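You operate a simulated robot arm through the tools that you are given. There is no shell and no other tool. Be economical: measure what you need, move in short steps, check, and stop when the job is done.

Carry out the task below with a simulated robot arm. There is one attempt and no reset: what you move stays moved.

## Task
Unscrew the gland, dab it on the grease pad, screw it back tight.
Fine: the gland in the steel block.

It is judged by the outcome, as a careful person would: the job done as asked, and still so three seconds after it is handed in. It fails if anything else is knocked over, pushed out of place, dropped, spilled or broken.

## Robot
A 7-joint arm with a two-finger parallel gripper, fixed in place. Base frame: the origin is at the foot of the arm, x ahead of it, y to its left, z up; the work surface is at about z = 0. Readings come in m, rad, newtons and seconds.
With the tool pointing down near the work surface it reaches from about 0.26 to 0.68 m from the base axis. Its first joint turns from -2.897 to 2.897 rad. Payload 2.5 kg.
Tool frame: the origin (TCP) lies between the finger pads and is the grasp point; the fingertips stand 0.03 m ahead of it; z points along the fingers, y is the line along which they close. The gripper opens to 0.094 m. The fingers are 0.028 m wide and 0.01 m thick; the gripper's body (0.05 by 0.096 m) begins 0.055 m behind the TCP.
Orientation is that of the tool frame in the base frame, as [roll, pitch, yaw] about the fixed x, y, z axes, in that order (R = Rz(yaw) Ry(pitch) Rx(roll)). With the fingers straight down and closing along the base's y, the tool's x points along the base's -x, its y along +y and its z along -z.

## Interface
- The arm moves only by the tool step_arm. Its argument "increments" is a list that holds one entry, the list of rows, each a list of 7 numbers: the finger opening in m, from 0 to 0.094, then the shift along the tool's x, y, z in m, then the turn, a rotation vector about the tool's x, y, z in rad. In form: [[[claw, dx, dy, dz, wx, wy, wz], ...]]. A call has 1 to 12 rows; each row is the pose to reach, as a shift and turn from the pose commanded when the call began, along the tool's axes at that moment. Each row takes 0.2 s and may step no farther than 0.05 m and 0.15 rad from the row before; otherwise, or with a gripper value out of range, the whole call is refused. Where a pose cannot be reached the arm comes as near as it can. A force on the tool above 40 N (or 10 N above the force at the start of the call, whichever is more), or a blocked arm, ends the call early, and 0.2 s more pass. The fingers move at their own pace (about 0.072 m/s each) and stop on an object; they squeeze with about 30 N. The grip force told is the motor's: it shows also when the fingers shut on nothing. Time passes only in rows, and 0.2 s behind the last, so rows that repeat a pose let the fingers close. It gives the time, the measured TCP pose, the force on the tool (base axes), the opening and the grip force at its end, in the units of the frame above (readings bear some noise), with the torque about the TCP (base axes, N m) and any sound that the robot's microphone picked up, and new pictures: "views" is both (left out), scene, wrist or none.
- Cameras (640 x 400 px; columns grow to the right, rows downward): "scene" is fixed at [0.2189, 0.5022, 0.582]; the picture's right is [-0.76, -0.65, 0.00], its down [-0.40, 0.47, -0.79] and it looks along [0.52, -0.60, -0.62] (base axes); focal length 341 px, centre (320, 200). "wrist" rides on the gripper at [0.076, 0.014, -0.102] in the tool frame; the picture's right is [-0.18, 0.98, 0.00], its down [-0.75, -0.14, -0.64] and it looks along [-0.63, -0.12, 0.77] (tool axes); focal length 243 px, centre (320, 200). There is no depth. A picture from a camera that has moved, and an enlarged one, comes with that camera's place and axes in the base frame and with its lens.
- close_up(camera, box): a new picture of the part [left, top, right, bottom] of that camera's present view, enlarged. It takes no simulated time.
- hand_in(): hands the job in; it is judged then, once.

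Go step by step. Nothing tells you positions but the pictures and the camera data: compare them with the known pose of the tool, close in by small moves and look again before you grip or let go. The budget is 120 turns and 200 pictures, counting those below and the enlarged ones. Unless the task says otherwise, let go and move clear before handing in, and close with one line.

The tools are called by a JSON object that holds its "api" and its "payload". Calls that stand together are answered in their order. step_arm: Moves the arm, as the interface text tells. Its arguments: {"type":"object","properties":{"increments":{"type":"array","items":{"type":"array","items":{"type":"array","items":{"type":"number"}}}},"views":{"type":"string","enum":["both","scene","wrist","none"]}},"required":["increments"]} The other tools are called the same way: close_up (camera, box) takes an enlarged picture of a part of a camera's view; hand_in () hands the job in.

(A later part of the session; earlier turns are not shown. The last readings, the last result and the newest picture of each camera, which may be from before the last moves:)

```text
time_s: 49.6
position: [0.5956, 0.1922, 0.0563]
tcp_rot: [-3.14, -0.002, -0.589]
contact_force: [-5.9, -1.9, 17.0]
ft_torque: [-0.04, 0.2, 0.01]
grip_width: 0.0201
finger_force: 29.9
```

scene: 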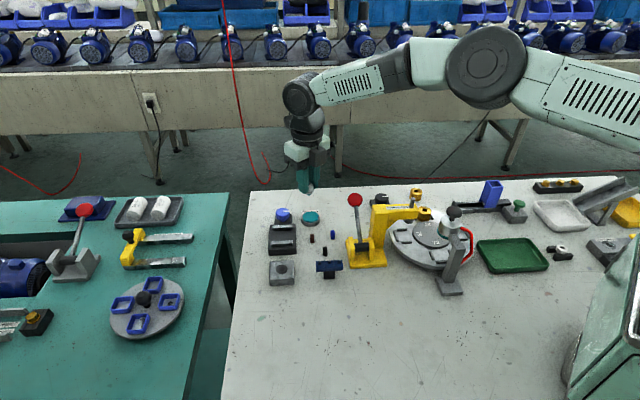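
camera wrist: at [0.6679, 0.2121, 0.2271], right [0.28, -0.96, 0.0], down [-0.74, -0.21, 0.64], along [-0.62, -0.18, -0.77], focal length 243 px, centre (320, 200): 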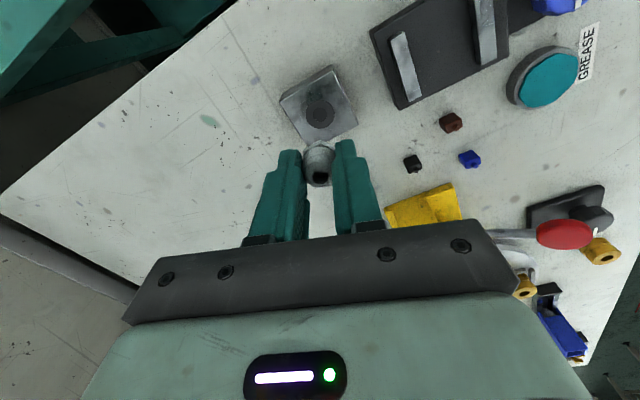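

{"api": "close_up", "payload": {"camera": "wrist", "box": [280, 120, 360, 170]}}

{"api": "close_up", "payload": {"camera": "scene", "box": [271, 258, 295, 276]}}

```text
8.00 times, centred on (320, 145) of wrist
camera zoom: at [0.6505, 0.1371, 0.1581], right [-0.7, -0.72, 0.0], down [-0.55, 0.54, 0.64], along [-0.46, 0.45, -0.77], focal length 1941 px, centre (320, 640)
```

zoom: 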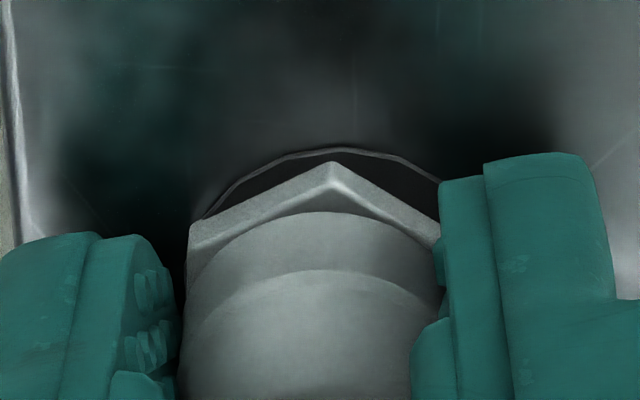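

```text
16.00 times, centred on (283, 267) of scene
camera zoom: at [0.2189, 0.5022, 0.582], right [-0.76, -0.65, 0.0], down [-0.4, 0.47, -0.79], along [0.52, -0.6, -0.62], focal length 5461 px, centre (912, -872)
```

zoom: 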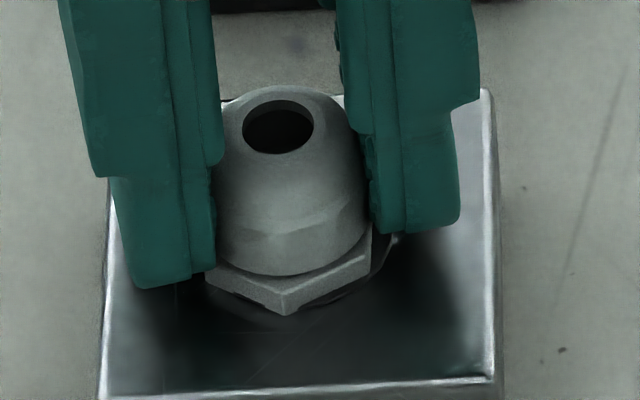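

Both views show the hex nearly resting on the block but ~1.3 mm off-axis, so it isn't threaded. I'll lift, recentre on the axis (−1.2, −1.1 mm), and wind the wrist back CCW for a proper start.

{"api": "step_arm", "payload": {"increments": [[[0.0, 0, 0, -0.004, 0, 0, 0], [0.0, 0, 0, -0.008, 0, 0, 0], [0.0, -0.0004, 0.0016, -0.012, 0, 0, -0.15], [0.0, -0.0004, 0.0016, -0.012, 0, 0, -0.3], [0.0, -0.0004, 0.0016, -0.012, 0, 0, -0.45], [0.0, -0.0004, 0.0016, -0.012, 0, 0, -0.6], [0.0, -0.0004, 0.0016, -0.012, 0, 0, -0.75], [0.0, -0.0004, 0.0016, -0.012, 0, 0, -0.9], [0.0, -0.0004, 0.0016, -0.012, 0, 0, -1.04], [0.0, -0.0004, 0.0016, -0.012, 0, 0, -1.04]]], "views": "none"}}

{"api": "close_up", "payload": {"camera": "scene", "box": [266, 245, 306, 275]}}

{"api": "close_up", "payload": {"camera": "wrist", "box": [260, 100, 380, 205]}}

```text
time_s: 51.8
position: [0.5935, 0.1892, 0.0675]
tcp_rot: [3.14, -0.002, 0.455]
contact_force: [-0.5, 0.4, -1.0]
ft_torque: [-0.03, 0.0, -0.01]
grip_width: 0.02
finger_force: 29.9
```

```text
13.33 times, centred on (286, 260) of scene
camera zoom: at [0.2189, 0.5022, 0.582], right [-0.76, -0.65, 0.0], down [-0.4, 0.47, -0.79], along [0.52, -0.6, -0.62], focal length 4551 px, centre (773, -600)
```

zoom: 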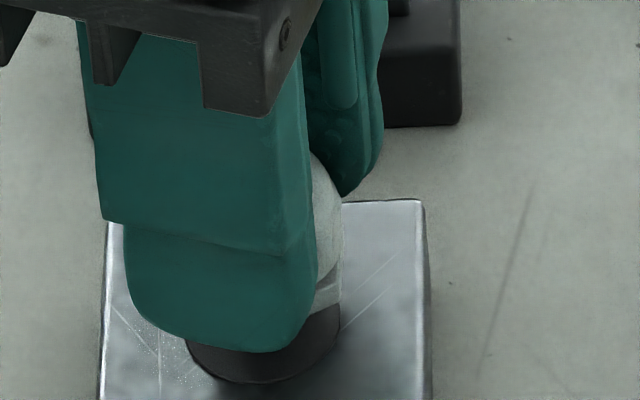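

```text
3.81 times, centred on (320, 152) of wrist
camera zoom: at [0.6685, 0.2098, 0.1693], right [0.27, -0.96, 0.0], down [-0.74, -0.2, 0.64], along [-0.62, -0.17, -0.77], focal length 924 px, centre (320, 381)
```

zoom: 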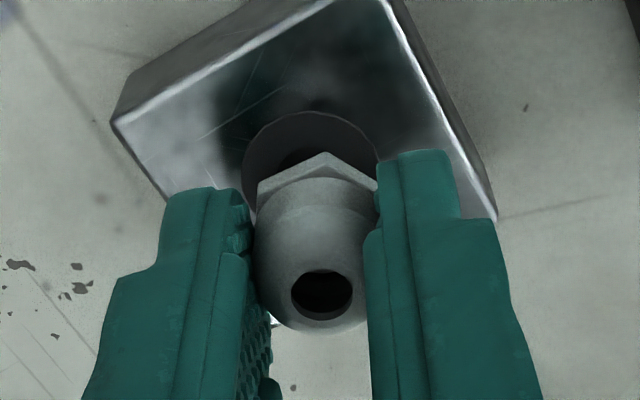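

In this view the ring sits ~1.3 mm to tool −y of the gland. I'll correct and lower slowly, feeling for the thread capture.

{"api": "step_arm", "payload": {"increments": [[[0.0, 0.0007, -0.0011, 0.0, 0, 0, 0], [0.0, 0.0007, -0.0011, 0.002, 0, 0, 0], [0.0, 0.0007, -0.0011, 0.003, 0, 0, 0], [0.0, 0.0007, -0.0011, 0.003, 0, 0, 0]]], "views": "none"}}

{"api": "close_up", "payload": {"camera": "wrist", "box": [260, 100, 380, 205]}}

```text
time_s: 52.8
position: [0.594, 0.1927, 0.0638]
tcp_rot: [3.14, -0.003, 0.454]
contact_force: [0.9, 0.5, 0.2]
ft_torque: [-0.03, -0.01, 0.0]
grip_width: 0.0201
finger_force: 29.8
```

```text
3.81 times, centred on (320, 152) of wrist
camera zoom: at [0.6688, 0.2111, 0.166], right [0.26, -0.96, 0.0], down [-0.74, -0.2, 0.64], along [-0.62, -0.17, -0.77], focal length 924 px, centre (320, 381)
```

zoom: 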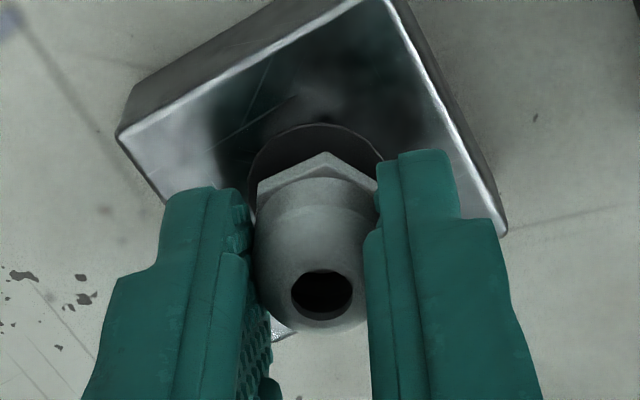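

{"api": "step_arm", "payload": {"increments": [[[0.0, 0, -0.0006, 0.0005, 0, 0, 0], [0.0, 0, -0.0006, 0.001, 0, 0, 0]]], "views": "none"}}

{"api": "step_arm", "payload": {"increments": [[[0.0, 0, 0, 0.0005, 0, 0, 0], [0.0, 0, 0, 0.001, 0, 0, 0]]], "views": "none"}}

```text
time_s: 53.4
position: [0.5932, 0.1911, 0.0631]
tcp_rot: [3.141, -0.003, 0.453]
contact_force: [0.2, 0.5, -0.9]
ft_torque: [-0.02, 0.02, -0.01]
grip_width: 0.0201
finger_force: 30.8
```

```text
time_s: 54.0
position: [0.5955, 0.1919, 0.0617]
tcp_rot: [-3.141, -0.002, 0.454]
contact_force: [0.0, 0.3, -0.9]
ft_torque: [0.02, -0.02, 0.0]
grip_width: 0.0201
finger_force: 29.9
```

No capture by lowering alone; try a clockwise turn here.

{"api": "step_arm", "payload": {"increments": [[[0.0, 0, 0, 0.0003, 0, 0, 0.1], [0.0, 0, 0, 0.0006, 0, 0, 0.2]]], "views": "none"}}

{"api": "close_up", "payload": {"camera": "scene", "box": [266, 245, 306, 275]}}

{"api": "close_up", "payload": {"camera": "wrist", "box": [260, 100, 380, 205]}}

```text
time_s: 54.6
position: [0.5938, 0.193, 0.0623]
tcp_rot: [3.14, -0.001, 0.251]
contact_force: [0.7, 0.6, 0.0]
ft_torque: [0.01, -0.03, 0.02]
grip_width: 0.0197
finger_force: 30.1
```

```text
13.33 times, centred on (286, 260) of scene
camera zoom: at [0.2189, 0.5022, 0.582], right [-0.76, -0.65, 0.0], down [-0.4, 0.47, -0.79], along [0.52, -0.6, -0.62], focal length 4551 px, centre (773, -600)
```

zoom: 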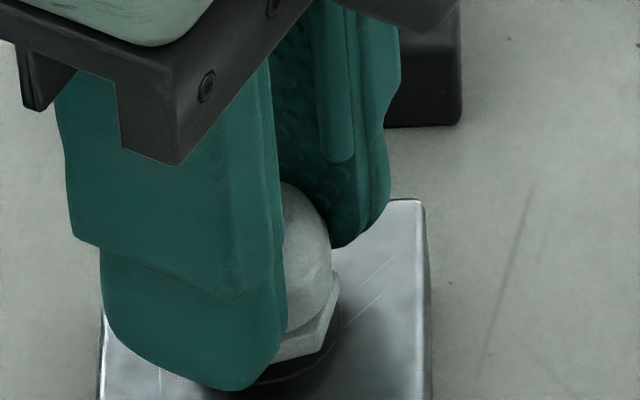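

```text
3.81 times, centred on (320, 152) of wrist
camera zoom: at [0.6706, 0.1972, 0.1635], right [0.07, -1.0, 0.0], down [-0.77, -0.05, 0.64], along [-0.64, -0.04, -0.77], focal length 924 px, centre (320, 381)
```

zoom: 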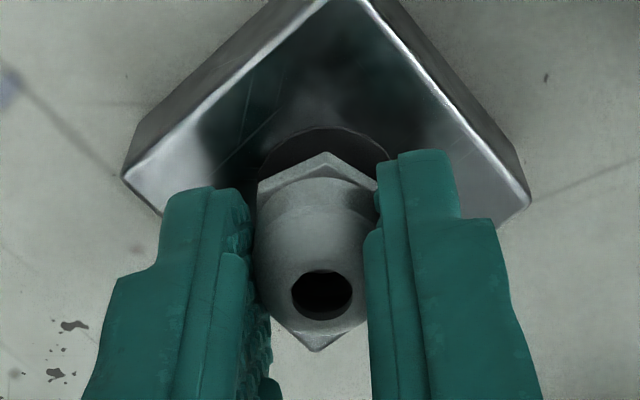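

The side loads indicate the gland is held off-centre along tool x. I'll lower it to rest in the bore, release, recentre and regrip.

{"api": "step_arm", "payload": {"increments": [[[0.0, 0, 0.0004, 0.002, 0, 0, 0], [0.0, 0, 0.0004, 0.004, 0, 0, 0], [0.0, 0, 0.0004, 0.005, 0, 0, 0]]], "views": "none"}}

```text
time_s: 55.4
position: [0.5942, 0.1913, 0.0567]
tcp_rot: [3.141, -0.002, 0.253]
contact_force: [-0.5, 1.2, 1.7]
ft_torque: [-0.01, -0.01, 0.0]
grip_width: 0.0199
finger_force: 29.6
```

Just touching (1.7 N). Opening slightly.

{"api": "step_arm", "payload": {"increments": [[[0.022, 0, 0, 0, 0, 0, 0], [0.026, 0, 0, 0, 0, 0, 0], [0.034, 0, 0, 0, 0, 0, 0], [0.034, 0, 0, 0, 0, 0, 0]]], "views": "none"}}

{"api": "close_up", "payload": {"camera": "scene", "box": [266, 245, 306, 275]}}

{"api": "close_up", "payload": {"camera": "wrist", "box": [260, 100, 380, 205]}}

```text
time_s: 56.4
position: [0.5927, 0.1921, 0.0561]
tcp_rot: [3.14, -0.002, 0.253]
contact_force: [-0.2, 0.7, -0.5]
ft_torque: [0.01, 0.04, 0.01]
grip_width: 0.0341
finger_force: 0.0
```

```text
13.33 times, centred on (286, 260) of scene
camera zoom: at [0.2189, 0.5022, 0.582], right [-0.76, -0.65, 0.0], down [-0.4, 0.47, -0.79], along [0.52, -0.6, -0.62], focal length 4551 px, centre (773, -600)
```

zoom: 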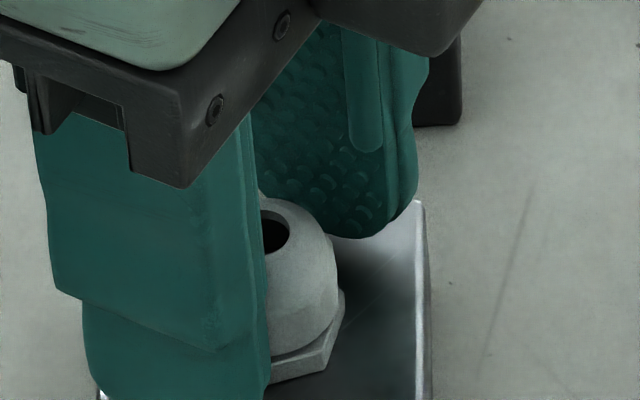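

```text
3.81 times, centred on (320, 152) of wrist
camera zoom: at [0.6706, 0.1964, 0.1583], right [0.07, -1.0, 0.0], down [-0.77, -0.05, 0.64], along [-0.64, -0.04, -0.77], focal length 924 px, centre (320, 381)
```

zoom: 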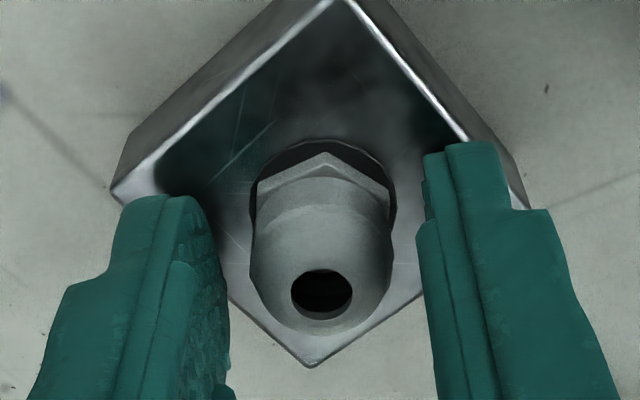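

The gland rests upright in the bore. I'll raise the gripper clear for an unobstructed look.

{"api": "step_arm", "payload": {"increments": [[[0.05, 0, 0, -0.01, 0, 0, 0], [0.05, 0, 0, -0.03, 0, 0, 0], [0.05, 0, 0, -0.05, 0, 0, 0], [0.05, 0, 0, -0.05, 0, 0, 0]]], "views": "none"}}

{"api": "close_up", "payload": {"camera": "scene", "box": [266, 245, 306, 275]}}

{"api": "close_up", "payload": {"camera": "wrist", "box": [260, 60, 380, 165]}}

```text
time_s: 57.4
position: [0.5922, 0.191, 0.1073]
tcp_rot: [3.14, 0.0, 0.253]
contact_force: [0.2, 0.3, -0.9]
ft_torque: [0.02, -0.03, -0.01]
grip_width: 0.0502
finger_force: 0.2
```

```text
13.33 times, centred on (286, 260) of scene
camera zoom: at [0.2189, 0.5022, 0.582], right [-0.76, -0.65, 0.0], down [-0.4, 0.47, -0.79], along [0.52, -0.6, -0.62], focal length 4551 px, centre (773, -600)
```

zoom: 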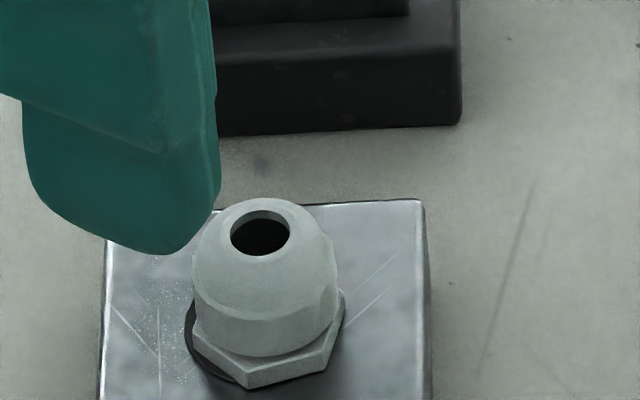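

```text
3.81 times, centred on (320, 112) of wrist
camera zoom: at [0.6702, 0.1961, 0.2089], right [0.07, -1.0, 0.0], down [-0.77, -0.05, 0.64], along [-0.64, -0.04, -0.77], focal length 924 px, centre (320, 533)
```

zoom: 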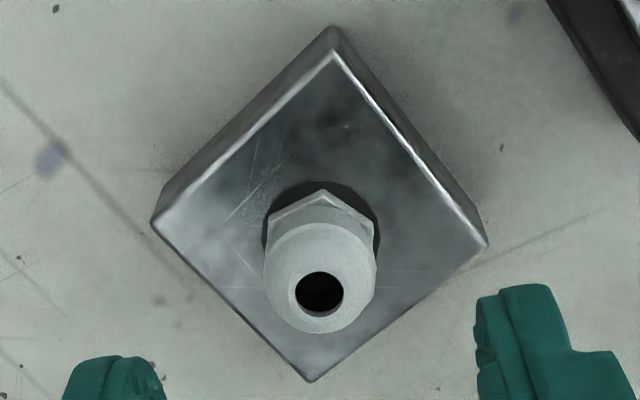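

The gland sits in the bore mouth, slightly off-axis and unthreaded. I'll regrip it centred (−1 mm tool x) and slightly lower on the hex.

{"api": "step_arm", "payload": {"increments": [[[0.04, -0.001, -0.0004, 0.02, 0, 0, 0], [0.034, -0.001, -0.0004, 0.04, 0, 0, 0], [0.034, -0.001, -0.0004, 0.052, 0, 0, 0], [0.034, -0.001, -0.0004, 0.052, 0, 0, 0], [0.022, -0.001, -0.0004, 0.052, 0, 0, 0], [0.0, -0.001, -0.0004, 0.052, 0, 0, 0], [0.0, -0.001, -0.0004, 0.052, 0, 0, 0]]], "views": "none"}}

{"api": "close_up", "payload": {"camera": "wrist", "box": [260, 100, 380, 205]}}

{"api": "close_up", "payload": {"camera": "scene", "box": [266, 245, 306, 275]}}

```text
time_s: 59.0
position: [0.5926, 0.1921, 0.0552]
tcp_rot: [3.141, -0.001, 0.254]
contact_force: [0.3, -0.5, -0.3]
ft_torque: [0.01, 0.0, 0.03]
grip_width: 0.0198
finger_force: 30.3
```

```text
3.81 times, centred on (320, 152) of wrist
camera zoom: at [0.6696, 0.1965, 0.1571], right [0.07, -1.0, 0.0], down [-0.77, -0.05, 0.64], along [-0.64, -0.04, -0.77], focal length 924 px, centre (320, 381)
```

zoom: 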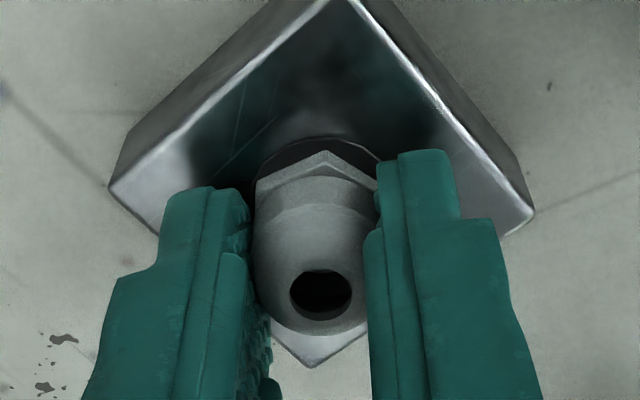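

```text
13.33 times, centred on (286, 260) of scene
camera zoom: at [0.2189, 0.5022, 0.582], right [-0.76, -0.65, 0.0], down [-0.4, 0.47, -0.79], along [0.52, -0.6, -0.62], focal length 4551 px, centre (773, -600)
```

zoom: 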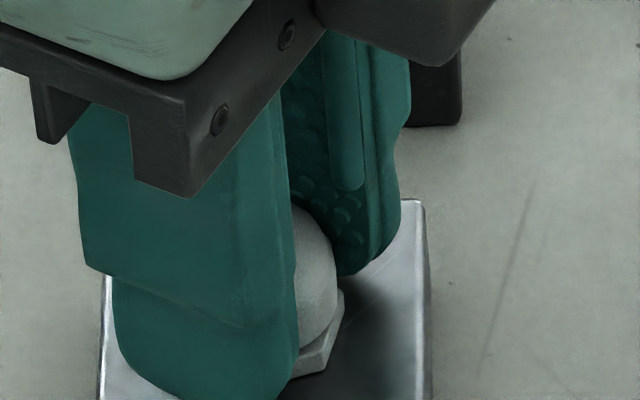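

The ring's centre is about (+1.5, −1.6) mm from the gland, matching the axis (0.5939, 0.1902). I'll lift above thread-start height, shift by that, and check.

{"api": "step_arm", "payload": {"increments": [[[0.0, 0, 0, -0.004, 0, 0, 0], [0.0, 0, 0, -0.008, 0, 0, 0], [0.0, 0.001, 0.0019, -0.011, 0, 0, 0], [0.0, 0.001, 0.0019, -0.011, 0, 0, 0]]], "views": "none"}}

{"api": "close_up", "payload": {"camera": "wrist", "box": [260, 100, 380, 205]}}

{"api": "close_up", "payload": {"camera": "scene", "box": [266, 245, 306, 275]}}

```text
time_s: 60.0
position: [0.5945, 0.1912, 0.0654]
tcp_rot: [3.14, -0.002, 0.252]
contact_force: [-0.5, -0.6, 0.4]
ft_torque: [-0.01, 0.0, -0.03]
grip_width: 0.0201
finger_force: 30.5
```

```text
3.81 times, centred on (320, 152) of wrist
camera zoom: at [0.6713, 0.1953, 0.1674], right [0.07, -1.0, 0.0], down [-0.77, -0.05, 0.64], along [-0.64, -0.04, -0.77], focal length 924 px, centre (320, 381)
```

zoom: 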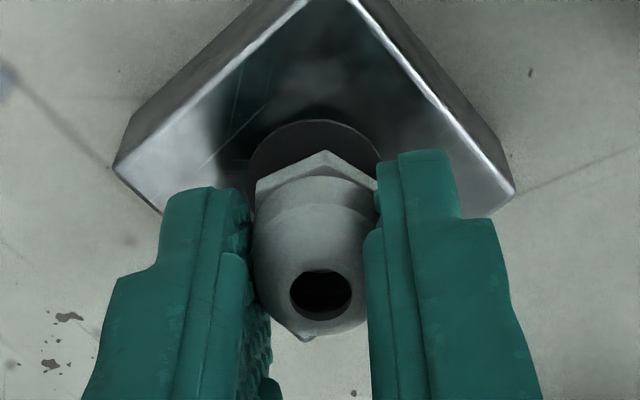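

```text
13.33 times, centred on (286, 260) of scene
camera zoom: at [0.2189, 0.5022, 0.582], right [-0.76, -0.65, 0.0], down [-0.4, 0.47, -0.79], along [0.52, -0.6, -0.62], focal length 4551 px, centre (773, -600)
```

zoom: 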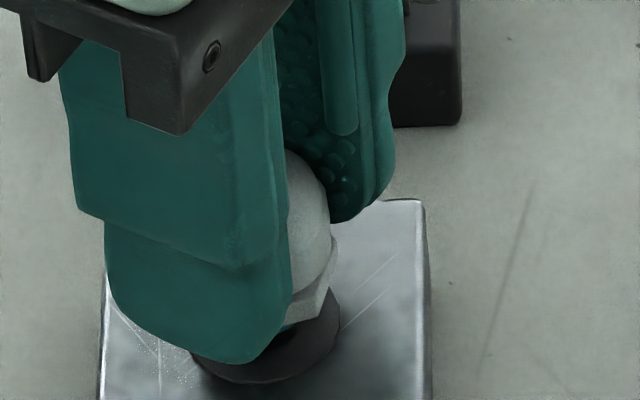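

Scene alignment is now spot on; small −0.4 mm tool-y tweak, then lower gradually.

{"api": "step_arm", "payload": {"increments": [[[0.0, 0, -0.0004, 0.0008, 0, 0, 0], [0.0, 0, -0.0004, 0.0016, 0, 0, 0]]], "views": "none"}}

{"api": "step_arm", "payload": {"increments": [[[0.0, 0, 0, 0.0005, 0, 0, 0], [0.0, 0, 0, 0.001, 0, 0, 0]]], "views": "none"}}

{"api": "step_arm", "payload": {"increments": [[[0.0, 0, 0, 0.0005, 0, 0, 0], [0.0, 0, 0, 0.001, 0, 0, 0]]], "views": "none"}}

```text
time_s: 60.6
position: [0.5947, 0.189, 0.0643]
tcp_rot: [3.14, -0.002, 0.255]
contact_force: [0.3, 0.5, -0.3]
ft_torque: [-0.04, 0.0, 0.01]
grip_width: 0.0202
finger_force: 30.2
```

```text
time_s: 61.2
position: [0.5932, 0.1909, 0.0642]
tcp_rot: [3.14, -0.003, 0.254]
contact_force: [0.5, 0.4, -0.2]
ft_torque: [-0.03, -0.02, -0.02]
grip_width: 0.0201
finger_force: 30.0
```

```text
time_s: 61.8
position: [0.5946, 0.19, 0.0613]
tcp_rot: [3.139, -0.002, 0.253]
contact_force: [0.5, 0.8, 0.6]
ft_torque: [0.0, -0.01, -0.01]
grip_width: 0.0203
finger_force: 30.1
```

No load yet; try turning clockwise here, holding height.

{"api": "step_arm", "payload": {"increments": [[[0.0, 0, 0, 0.0, 0, 0, 0.15], [0.0, 0, 0, 0.0001, 0, 0, 0.3], [0.0, 0, 0, 0.0002, 0, 0, 0.45]]], "views": "none"}}

```text
time_s: 62.6
position: [0.5951, 0.1906, 0.0629]
tcp_rot: [-3.141, -0.001, -0.198]
contact_force: [-1.0, 0.5, -1.3]
ft_torque: [0.02, 0.03, -0.01]
grip_width: 0.0202
finger_force: 30.4
```

{"api": "step_arm", "payload": {"increments": [[[0.0, 0, 0, 0.0005, 0, 0, 0.1], [0.0, 0, 0, 0.001, 0, 0, 0.2]]], "views": "none"}}

{"api": "step_arm", "payload": {"increments": [[[0.0, 0, 0, 0.0005, 0, 0, 0.1], [0.0, 0, 0, 0.001, 0, 0, 0.2]]], "views": "none"}}

{"api": "close_up", "payload": {"camera": "wrist", "box": [260, 100, 380, 205]}}

{"api": "close_up", "payload": {"camera": "scene", "box": [266, 245, 306, 275]}}

```text
time_s: 63.2
position: [0.5935, 0.1909, 0.0618]
tcp_rot: [-3.141, -0.001, -0.398]
contact_force: [0.5, 0.2, 0.0]
ft_torque: [0.04, -0.02, 0.0]
grip_width: 0.02
finger_force: 30.1
```

```text
time_s: 63.8
position: [0.5929, 0.1898, 0.0603]
tcp_rot: [-3.141, -0.002, -0.6]
contact_force: [-0.7, 0.6, 0.1]
ft_torque: [0.02, 0.02, 0.0]
grip_width: 0.0202
finger_force: 30.0
```

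```text
3.81 times, centred on (320, 152) of wrist
camera zoom: at [0.6484, 0.1353, 0.1621], right [-0.71, -0.71, 0.0], down [-0.54, 0.54, 0.64], along [-0.45, 0.45, -0.77], focal length 924 px, centre (320, 381)
```

zoom: 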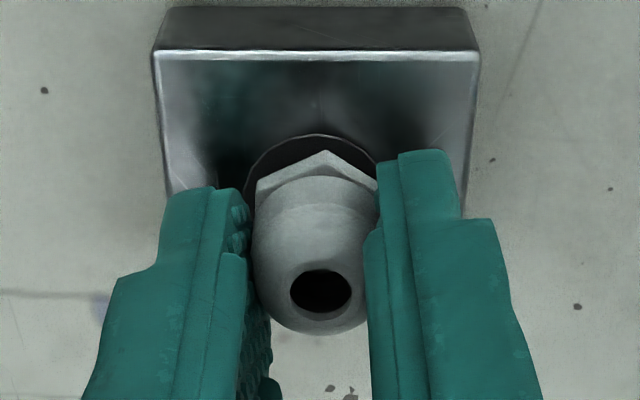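

```text
13.33 times, centred on (286, 260) of scene
camera zoom: at [0.2189, 0.5022, 0.582], right [-0.76, -0.65, 0.0], down [-0.4, 0.47, -0.79], along [0.52, -0.6, -0.62], focal length 4551 px, centre (773, -600)
```

zoom: 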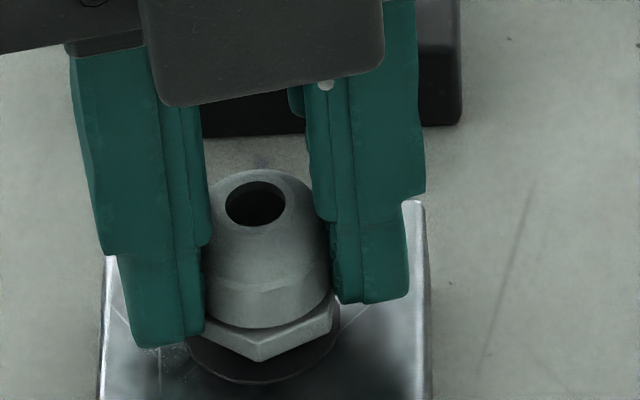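

Now the views are clear: the gland needs about −1.0 mm in tool y and +0.9 mm in tool x to be concentric. I'll apply it here and see if it catches.

{"api": "step_arm", "payload": {"increments": [[[0.0, 0, 0, -0.003, 0, 0, 0], [0.0, 0.0009, -0.001, -0.003, 0, 0, 0], [0.0, 0.0009, -0.001, -0.002, 0, 0, 0]]], "views": "none"}}

{"api": "step_arm", "payload": {"increments": [[[0.0, 0, 0, 0.0008, 0, 0, 0], [0.0, 0, 0, 0.0014, 0, 0, 0]]], "views": "none"}}

{"api": "close_up", "payload": {"camera": "scene", "box": [266, 245, 306, 275]}}

{"api": "close_up", "payload": {"camera": "wrist", "box": [260, 100, 380, 205]}}

```text
time_s: 64.6
position: [0.5943, 0.1911, 0.0626]
tcp_rot: [-3.141, 0.0, -0.597]
contact_force: [-0.3, -0.1, -0.6]
ft_torque: [-0.01, 0.0, 0.03]
grip_width: 0.0204
finger_force: 29.8
```

```text
time_s: 65.2
position: [0.5963, 0.1912, 0.0615]
tcp_rot: [-3.141, -0.001, -0.598]
contact_force: [0.6, 0.4, -0.1]
ft_torque: [0.02, -0.01, -0.01]
grip_width: 0.0204
finger_force: 29.8
```

```text
13.33 times, centred on (286, 260) of scene
camera zoom: at [0.2189, 0.5022, 0.582], right [-0.76, -0.65, 0.0], down [-0.4, 0.47, -0.79], along [0.52, -0.6, -0.62], focal length 4551 px, centre (773, -600)
```

zoom: 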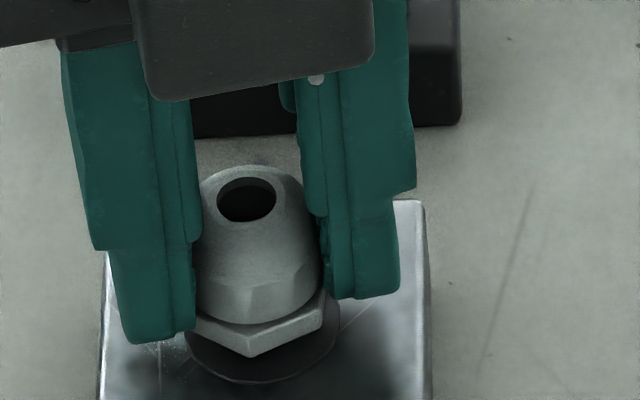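

```text
3.81 times, centred on (320, 152) of wrist
camera zoom: at [0.65, 0.1357, 0.1624], right [-0.7, -0.71, 0.0], down [-0.55, 0.54, 0.64], along [-0.45, 0.45, -0.77], focal length 924 px, centre (320, 381)
```

zoom: 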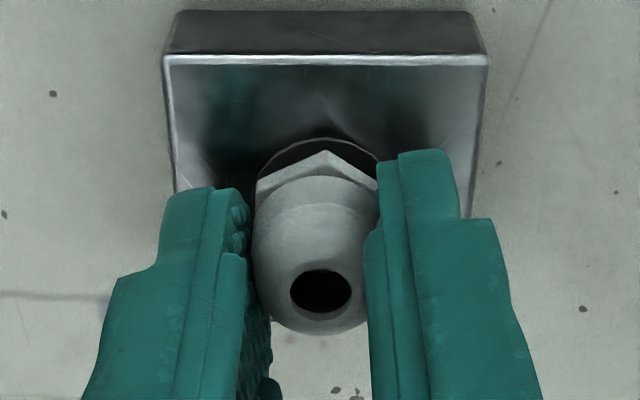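

Slight overshoot in y (~0.5 mm); correcting, then turning clockwise while lowering at ~0.9 mm/rad.

{"api": "step_arm", "payload": {"increments": [[[0.0, 0, 0.0005, 0, 0, 0, 0], [0.0, 0, 0.0005, 0.0003, 0, 0, 0]]], "views": "none"}}

{"api": "step_arm", "payload": {"increments": [[[0.0, 0, 0, 0.0002, 0, 0, 0.15], [0.0, 0, 0, 0.0004, 0, 0, 0.3], [0.0, 0, 0, 0.0006, 0, 0, 0.45]]], "views": "none"}}

{"api": "close_up", "payload": {"camera": "scene", "box": [266, 245, 306, 275]}}

{"api": "close_up", "payload": {"camera": "wrist", "box": [260, 100, 380, 205]}}

```text
time_s: 65.8
position: [0.5955, 0.1902, 0.0617]
tcp_rot: [-3.141, -0.002, -0.596]
contact_force: [-0.3, -0.4, -0.3]
ft_torque: [0.02, 0.03, 0.01]
grip_width: 0.02
finger_force: 30.4
```

```text
time_s: 66.6
position: [0.5959, 0.1896, 0.0602]
tcp_rot: [-3.139, -0.002, -1.05]
contact_force: [0.1, 1.0, 0.4]
ft_torque: [-0.04, 0.02, 0.0]
grip_width: 0.0201
finger_force: 29.7
```

```text
13.33 times, centred on (286, 260) of scene
camera zoom: at [0.2189, 0.5022, 0.582], right [-0.76, -0.65, 0.0], down [-0.4, 0.47, -0.79], along [0.52, -0.6, -0.62], focal length 4551 px, centre (773, -600)
```

zoom: 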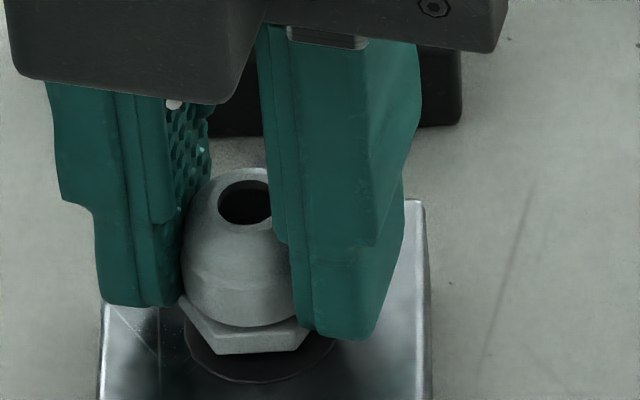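

```text
3.81 times, centred on (320, 152) of wrist
camera zoom: at [0.6208, 0.1166, 0.1611], right [-0.94, -0.33, 0.0], down [-0.25, 0.72, 0.64], along [-0.21, 0.61, -0.77], focal length 924 px, centre (320, 381)
```

zoom: 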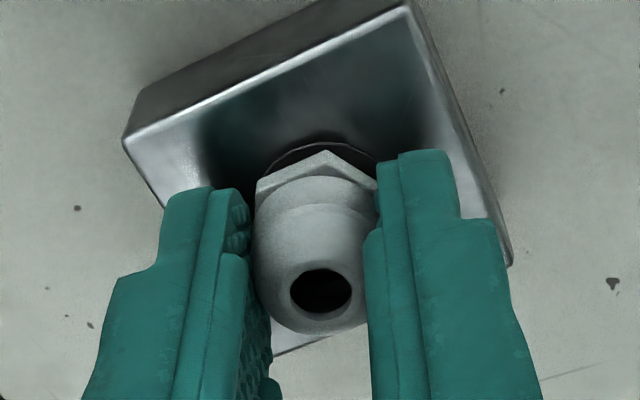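

Consistent picture: the gland sits −2 mm along tool x in the grip. I'll set it down concentric on the seat, shift the fingers −2 mm in tool x and regrip.

{"api": "step_arm", "payload": {"increments": [[[0.0, 0.001, 0.0015, 0, 0, 0, 0], [0.0, 0.001, 0.0015, 0.0025, 0, 0, 0], [0.0, 0.001, 0.0015, 0.0045, 0, 0, 0]]], "views": "none"}}

{"api": "close_up", "payload": {"camera": "scene", "box": [266, 245, 306, 275]}}

{"api": "close_up", "payload": {"camera": "wrist", "box": [260, 100, 380, 205]}}

```text
time_s: 67.4
position: [0.595, 0.188, 0.0551]
tcp_rot: [-3.14, -0.001, -1.049]
contact_force: [-1.5, -1.5, 4.1]
ft_torque: [-0.03, 0.06, -0.02]
grip_width: 0.0201
finger_force: 29.7
```

```text
13.33 times, centred on (286, 260) of scene
camera zoom: at [0.2189, 0.5022, 0.582], right [-0.76, -0.65, 0.0], down [-0.4, 0.47, -0.79], along [0.52, -0.6, -0.62], focal length 4551 px, centre (773, -600)
```

zoom: 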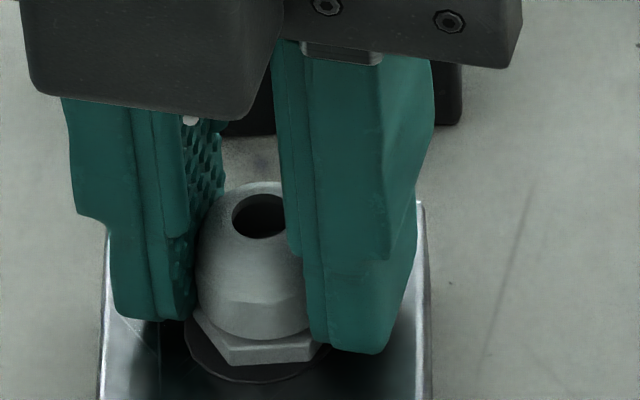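

```text
3.81 times, centred on (320, 152) of wrist
camera zoom: at [0.6202, 0.1147, 0.1568], right [-0.94, -0.33, 0.0], down [-0.26, 0.72, 0.64], along [-0.21, 0.6, -0.77], focal length 924 px, centre (320, 381)
```

zoom: 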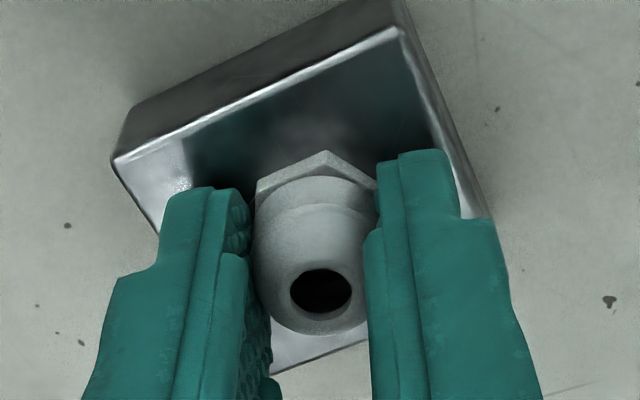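

Light contact (4 N). Releasing here to let it settle, and shifting the fingers −2 mm in tool x before looking.

{"api": "step_arm", "payload": {"increments": [[[0.022, 0, 0, 0, 0, 0, 0], [0.026, 0, 0, 0, 0, 0, 0], [0.03, -0.001, 0, 0, 0, 0, 0], [0.03, -0.002, 0, 0, 0, 0, 0], [0.03, -0.002, 0, 0, 0, 0, 0]]], "views": "none"}}

{"api": "close_up", "payload": {"camera": "scene", "box": [266, 245, 306, 275]}}

{"api": "close_up", "payload": {"camera": "wrist", "box": [260, 100, 380, 205]}}

```text
time_s: 68.6
position: [0.5929, 0.1894, 0.0564]
tcp_rot: [-3.139, -0.003, -1.047]
contact_force: [0.4, 0.3, 1.1]
ft_torque: [0.03, 0.0, -0.01]
grip_width: 0.0301
finger_force: 0.1
```

```text
13.33 times, centred on (286, 260) of scene
camera zoom: at [0.2189, 0.5022, 0.582], right [-0.76, -0.65, 0.0], down [-0.4, 0.47, -0.79], along [0.52, -0.6, -0.62], focal length 4551 px, centre (773, -600)
```

zoom: 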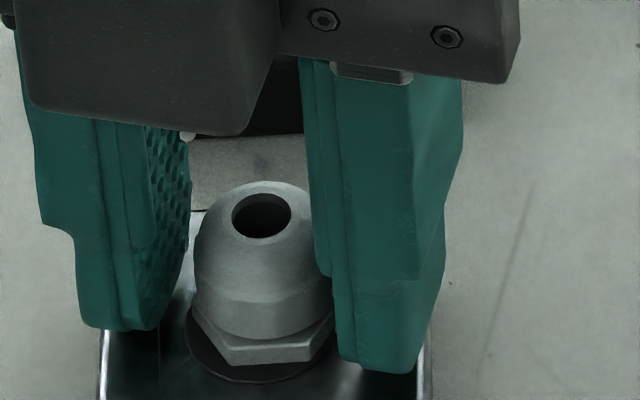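

```text
3.81 times, centred on (320, 152) of wrist
camera zoom: at [0.6186, 0.117, 0.1566], right [-0.94, -0.33, 0.0], down [-0.26, 0.72, 0.64], along [-0.21, 0.6, -0.77], focal length 924 px, centre (320, 381)
```

zoom: 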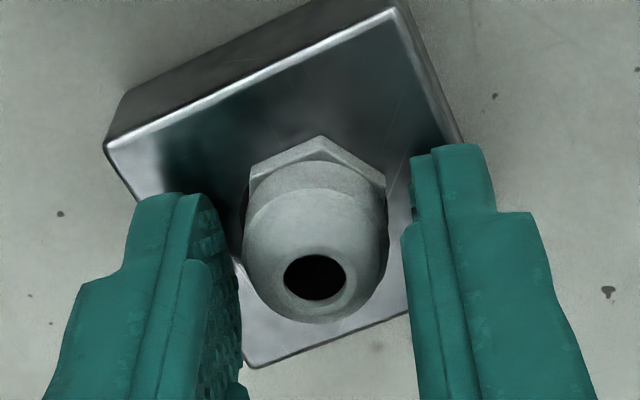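

The gland now rests upright and concentric at its original spot. To determine finger centring without ambiguity, I'll rotate the open fingers around it by 60° and compare wrist views.

{"api": "step_arm", "payload": {"increments": [[[0.04, 0, 0, 0, 0, 0, 0], [0.04, 0, 0, 0, 0, 0, -0.15], [0.04, 0, 0, 0, 0, 0, -0.3], [0.04, 0, 0, 0, 0, 0, -0.45], [0.04, 0, 0, 0, 0, 0, -0.6], [0.04, 0, 0, 0, 0, 0, -0.75], [0.04, 0, 0, 0, 0, 0, -0.9], [0.04, 0, 0, 0, 0, 0, -1.047], [0.04, 0, 0, 0, 0, 0, -1.047]]], "views": "none"}}

{"api": "close_up", "payload": {"camera": "wrist", "box": [260, 100, 380, 205]}}

{"api": "close_up", "payload": {"camera": "scene", "box": [266, 245, 306, 275]}}

```text
time_s: 70.6
position: [0.5931, 0.1903, 0.0558]
tcp_rot: [-3.141, -0.001, 0.002]
contact_force: [0.2, 0.2, 0.0]
ft_torque: [0.0, 0.03, 0.01]
grip_width: 0.0401
finger_force: 0.0
```

```text
3.81 times, centred on (320, 152) of wrist
camera zoom: at [0.669, 0.1758, 0.1565], right [-0.18, -0.98, 0.0], down [-0.76, 0.14, 0.64], along [-0.63, 0.12, -0.77], focal length 924 px, centre (320, 381)
```

zoom: 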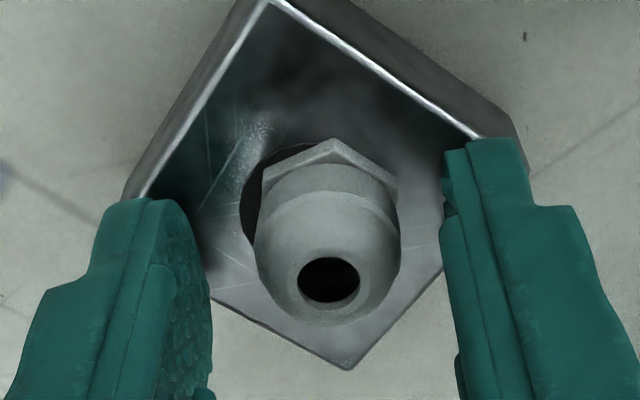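

```text
13.33 times, centred on (286, 260) of scene
camera zoom: at [0.2189, 0.5022, 0.582], right [-0.76, -0.65, 0.0], down [-0.4, 0.47, -0.79], along [0.52, -0.6, -0.62], focal length 4551 px, centre (773, -600)
```

zoom: 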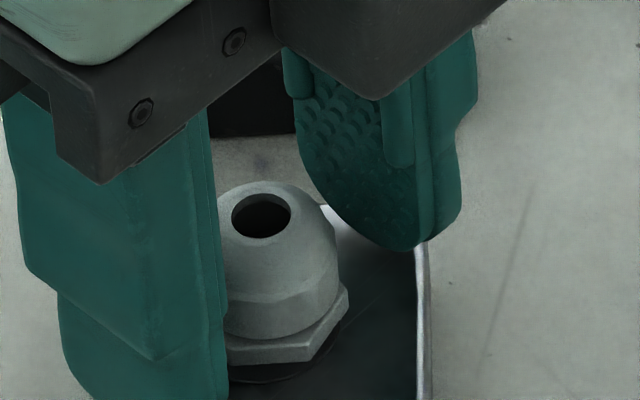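

Comparing the two views settles it: TCP is on the axis but the gland rests about (+1.8, −1.7) mm off it. I'll grip it there centred, lift, bring it back over the axis, and check with the ring.

{"api": "step_arm", "payload": {"increments": [[[0.034, 0.0018, 0.0017, 0, 0, 0, 0], [0.034, 0.0018, 0.0017, 0.0005, 0, 0, 0], [0.022, 0.0018, 0.0017, 0.0005, 0, 0, 0], [0.0, 0.0018, 0.0017, 0.0005, 0, 0, 0], [0.0, 0.0018, 0.0017, 0.0005, 0, 0, 0], [0.0, 0.0018, 0.0017, -0.004, 0, 0, 0], [0.0, 0.0018, 0.0017, -0.0095, 0, 0, 0], [0.0, 0.0002, -0.0003, -0.0095, 0, 0, 0], [0.0, 0.0002, -0.0003, -0.0095, 0, 0, 0]]], "views": "none"}}

{"api": "close_up", "payload": {"camera": "wrist", "box": [260, 100, 380, 205]}}

{"api": "close_up", "payload": {"camera": "scene", "box": [266, 245, 306, 275]}}

```text
time_s: 72.6
position: [0.5924, 0.1907, 0.0652]
tcp_rot: [3.141, -0.002, -0.001]
contact_force: [-0.6, 0.0, -0.5]
ft_torque: [-0.02, 0.0, -0.03]
grip_width: 0.0202
finger_force: 30.3
```

```text
3.81 times, centred on (320, 152) of wrist
camera zoom: at [0.6688, 0.176, 0.1665], right [-0.18, -0.98, 0.0], down [-0.75, 0.14, 0.64], along [-0.63, 0.12, -0.77], focal length 924 px, centre (320, 381)
```

zoom: 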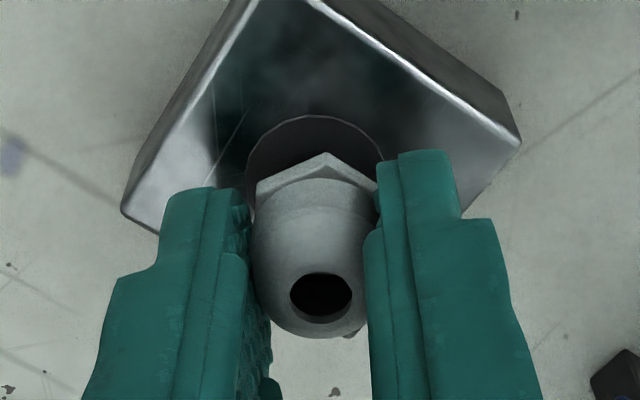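

```text
13.33 times, centred on (286, 260) of scene
camera zoom: at [0.2189, 0.5022, 0.582], right [-0.76, -0.65, 0.0], down [-0.4, 0.47, -0.79], along [0.52, -0.6, -0.62], focal length 4551 px, centre (773, -600)
```

zoom: 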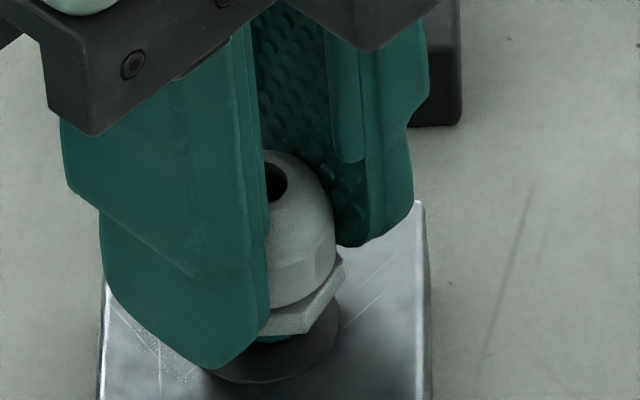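

The greased stub shows below the hex. Both views suggest the gland needs about (+0.8, +1.1) mm. Applying and lowering 1 mm.

{"api": "step_arm", "payload": {"increments": [[[0.0, 0.0008, -0.0011, 0, 0, 0, 0], [0.0, 0.0008, -0.0011, 0.001, 0, 0, 0], [0.0, 0.0008, -0.0011, 0.001, 0, 0, 0]]], "views": "none"}}

{"api": "close_up", "payload": {"camera": "wrist", "box": [280, 120, 360, 170]}}

{"api": "close_up", "payload": {"camera": "scene", "box": [271, 255, 295, 273]}}

```text
time_s: 73.4
position: [0.5941, 0.1921, 0.0641]
tcp_rot: [-3.141, -0.003, 0.0]
contact_force: [-0.3, 0.7, -0.7]
ft_torque: [0.01, 0.0, -0.02]
grip_width: 0.0197
finger_force: 29.9
```

```text
8.00 times, centred on (320, 145) of wrist
camera zoom: at [0.6697, 0.1765, 0.1652], right [-0.18, -0.98, 0.0], down [-0.75, 0.14, 0.64], along [-0.63, 0.12, -0.77], focal length 1941 px, centre (320, 640)
```

zoom: 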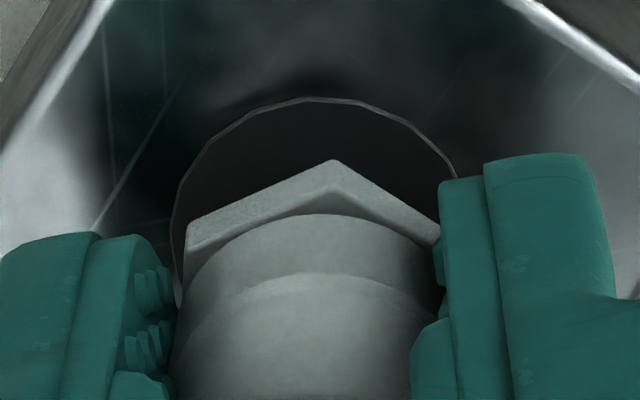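

```text
16.00 times, centred on (283, 264) of scene
camera zoom: at [0.2189, 0.5022, 0.582], right [-0.76, -0.65, 0.0], down [-0.4, 0.47, -0.79], along [0.52, -0.6, -0.62], focal length 5461 px, centre (912, -824)
```

zoom: 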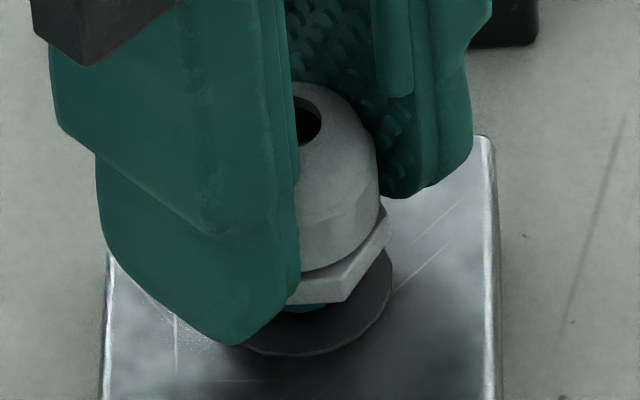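

Now well centred in both views. Turning clockwise while lowering gently (0.2 mm per 0.15 rad) to let the thread pick up.

{"api": "step_arm", "payload": {"increments": [[[0.0, 0, 0, 0.0003, 0, 0, 0.15], [0.0, 0, 0, 0.0006, 0, 0, 0.3], [0.0, 0, 0, 0.0009, 0, 0, 0.45], [0.0, 0, 0, 0.0012, 0, 0, 0.6]]], "views": "none"}}

{"api": "step_arm", "payload": {"increments": [[[0.0, 0, 0, 0.0003, 0, 0, 0.15], [0.0, 0, 0, 0.0006, 0, 0, 0.3], [0.0, 0, 0, 0.0009, 0, 0, 0.45], [0.0, 0, 0, 0.0012, 0, 0, 0.6]]], "views": "none"}}

```text
time_s: 74.4
position: [0.5936, 0.1905, 0.0625]
tcp_rot: [-3.141, -0.001, -0.602]
contact_force: [0.6, 1.1, -0.2]
ft_torque: [0.02, -0.04, 0.02]
grip_width: 0.0203
finger_force: 30.4
```

```text
time_s: 75.4
position: [0.5945, 0.1919, 0.0614]
tcp_rot: [-3.139, -0.002, -1.203]
contact_force: [-0.7, 0.7, -0.3]
ft_torque: [0.01, -0.02, -0.04]
grip_width: 0.0202
finger_force: 29.7
```

{"api": "close_up", "payload": {"camera": "wrist", "box": [280, 120, 360, 170]}}

{"api": "close_up", "payload": {"camera": "scene", "box": [271, 255, 295, 273]}}

```text
8.00 times, centred on (320, 145) of wrist
camera zoom: at [0.6083, 0.1148, 0.1628], right [-0.98, -0.18, 0.0], down [-0.14, 0.75, 0.64], along [-0.12, 0.63, -0.77], focal length 1941 px, centre (320, 640)
```

zoom: 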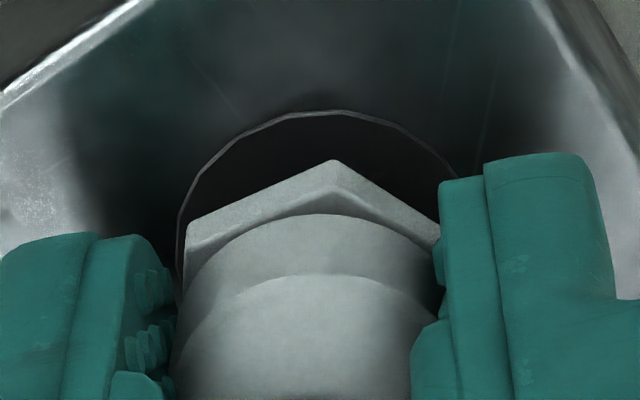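

```text
16.00 times, centred on (283, 264) of scene
camera zoom: at [0.2189, 0.5022, 0.582], right [-0.76, -0.65, 0.0], down [-0.4, 0.47, -0.79], along [0.52, -0.6, -0.62], focal length 5461 px, centre (912, -824)
```

zoom: 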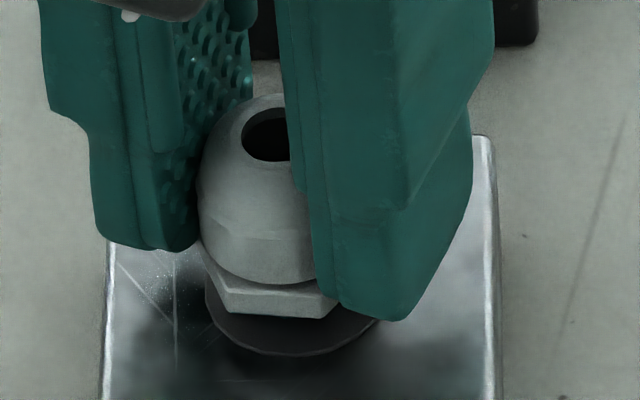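

Concentric in both orientations now. Continuing down with clockwise turn.

{"api": "step_arm", "payload": {"increments": [[[0.0, 0, 0, 0.0003, 0, 0, 0.15], [0.0, 0, 0, 0.0006, 0, 0, 0.3], [0.0, 0, 0, 0.0009, 0, 0, 0.45], [0.0, 0, 0, 0.0012, 0, 0, 0.6]]], "views": "none"}}

{"api": "step_arm", "payload": {"increments": [[[0.0, 0, 0, 0.0003, 0, 0, 0.15], [0.0, 0, 0, 0.0006, 0, 0, 0.3], [0.0, 0, 0, 0.0009, 0, 0, 0.45]]], "views": "none"}}

```text
time_s: 76.4
position: [0.594, 0.1912, 0.0611]
tcp_rot: [-3.14, 0.001, -1.803]
contact_force: [-0.4, 0.1, 0.6]
ft_torque: [0.0, 0.01, -0.02]
grip_width: 0.0202
finger_force: 30.2
```

```text
time_s: 77.2
position: [0.5943, 0.1902, 0.0594]
tcp_rot: [-3.14, 0.0, -2.253]
contact_force: [0.8, 0.8, 0.4]
ft_torque: [-0.02, 0.01, 0.07]
grip_width: 0.0197
finger_force: 29.8
```

{"api": "step_arm", "payload": {"increments": [[[0.0, 0, 0, 0.0004, 0, 0, 0.1], [0.0, 0, 0, 0.0008, 0, 0, 0.2], [0.0, 0, 0, 0.0012, 0, 0, 0.3]]], "views": "none"}}

{"api": "step_arm", "payload": {"increments": [[[0.0, 0, 0, 0.0004, 0, 0, 0.1], [0.0, 0, 0, 0.0008, 0, 0, 0.2], [0.0, 0, 0, 0.0012, 0, 0, 0.3]]], "views": "none"}}

{"api": "close_up", "payload": {"camera": "wrist", "box": [280, 120, 360, 170]}}

{"api": "close_up", "payload": {"camera": "scene", "box": [271, 255, 295, 273]}}

```text
time_s: 78.0
position: [0.5927, 0.1917, 0.0571]
tcp_rot: [-3.139, 0.002, -2.552]
contact_force: [-0.1, -0.5, 0.2]
ft_torque: [0.03, -0.03, 0.01]
grip_width: 0.02
finger_force: 30.2
```

```text
time_s: 78.8
position: [0.5939, 0.1904, 0.0572]
tcp_rot: [-3.14, 0.001, -2.852]
contact_force: [0.0, -0.6, -0.8]
ft_torque: [0.01, -0.02, 0.01]
grip_width: 0.0201
finger_force: 30.1
```

```text
8.00 times, centred on (320, 145) of wrist
camera zoom: at [0.5167, 0.1833, 0.1575], right [-0.1, 0.99, 0.0], down [0.76, 0.08, 0.64], along [0.64, 0.07, -0.77], focal length 1941 px, centre (320, 640)
```

zoom: 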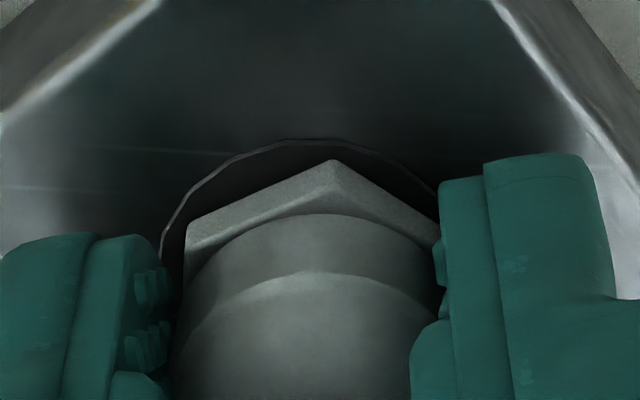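

```text
16.00 times, centred on (283, 264) of scene
camera zoom: at [0.2189, 0.5022, 0.582], right [-0.76, -0.65, 0.0], down [-0.4, 0.47, -0.79], along [0.52, -0.6, -0.62], focal length 5461 px, centre (912, -824)
```

zoom: 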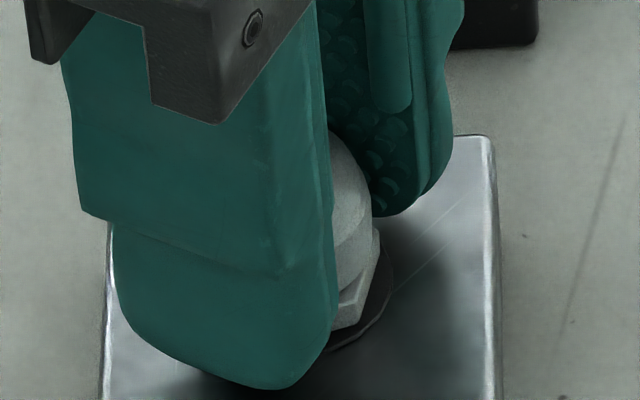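

Small centring tweak (0.6 mm, −tool y), then lower to light contact.

{"api": "step_arm", "payload": {"increments": [[[0.0, 0, -0.0006, 0, 0, 0, 0], [0.0, 0, -0.0006, 0.0006, 0, 0, 0], [0.0, 0, -0.0006, 0.0012, 0, 0, 0]]], "views": "none"}}

{"api": "step_arm", "payload": {"increments": [[[0.0, 0, 0, 0.0005, 0, 0, 0], [0.0, 0, 0, 0.001, 0, 0, 0]]], "views": "none"}}

```text
time_s: 79.6
position: [0.5938, 0.1905, 0.0547]
tcp_rot: [-3.141, 0.003, -2.851]
contact_force: [0.8, -0.1, -0.3]
ft_torque: [-0.03, -0.02, -0.05]
grip_width: 0.0201
finger_force: 29.8
```

```text
time_s: 80.2
position: [0.5949, 0.1909, 0.0545]
tcp_rot: [-3.139, 0.002, -2.85]
contact_force: [0.3, 1.1, -0.3]
ft_torque: [-0.03, -0.03, 0.0]
grip_width: 0.0201
finger_force: 29.9
```

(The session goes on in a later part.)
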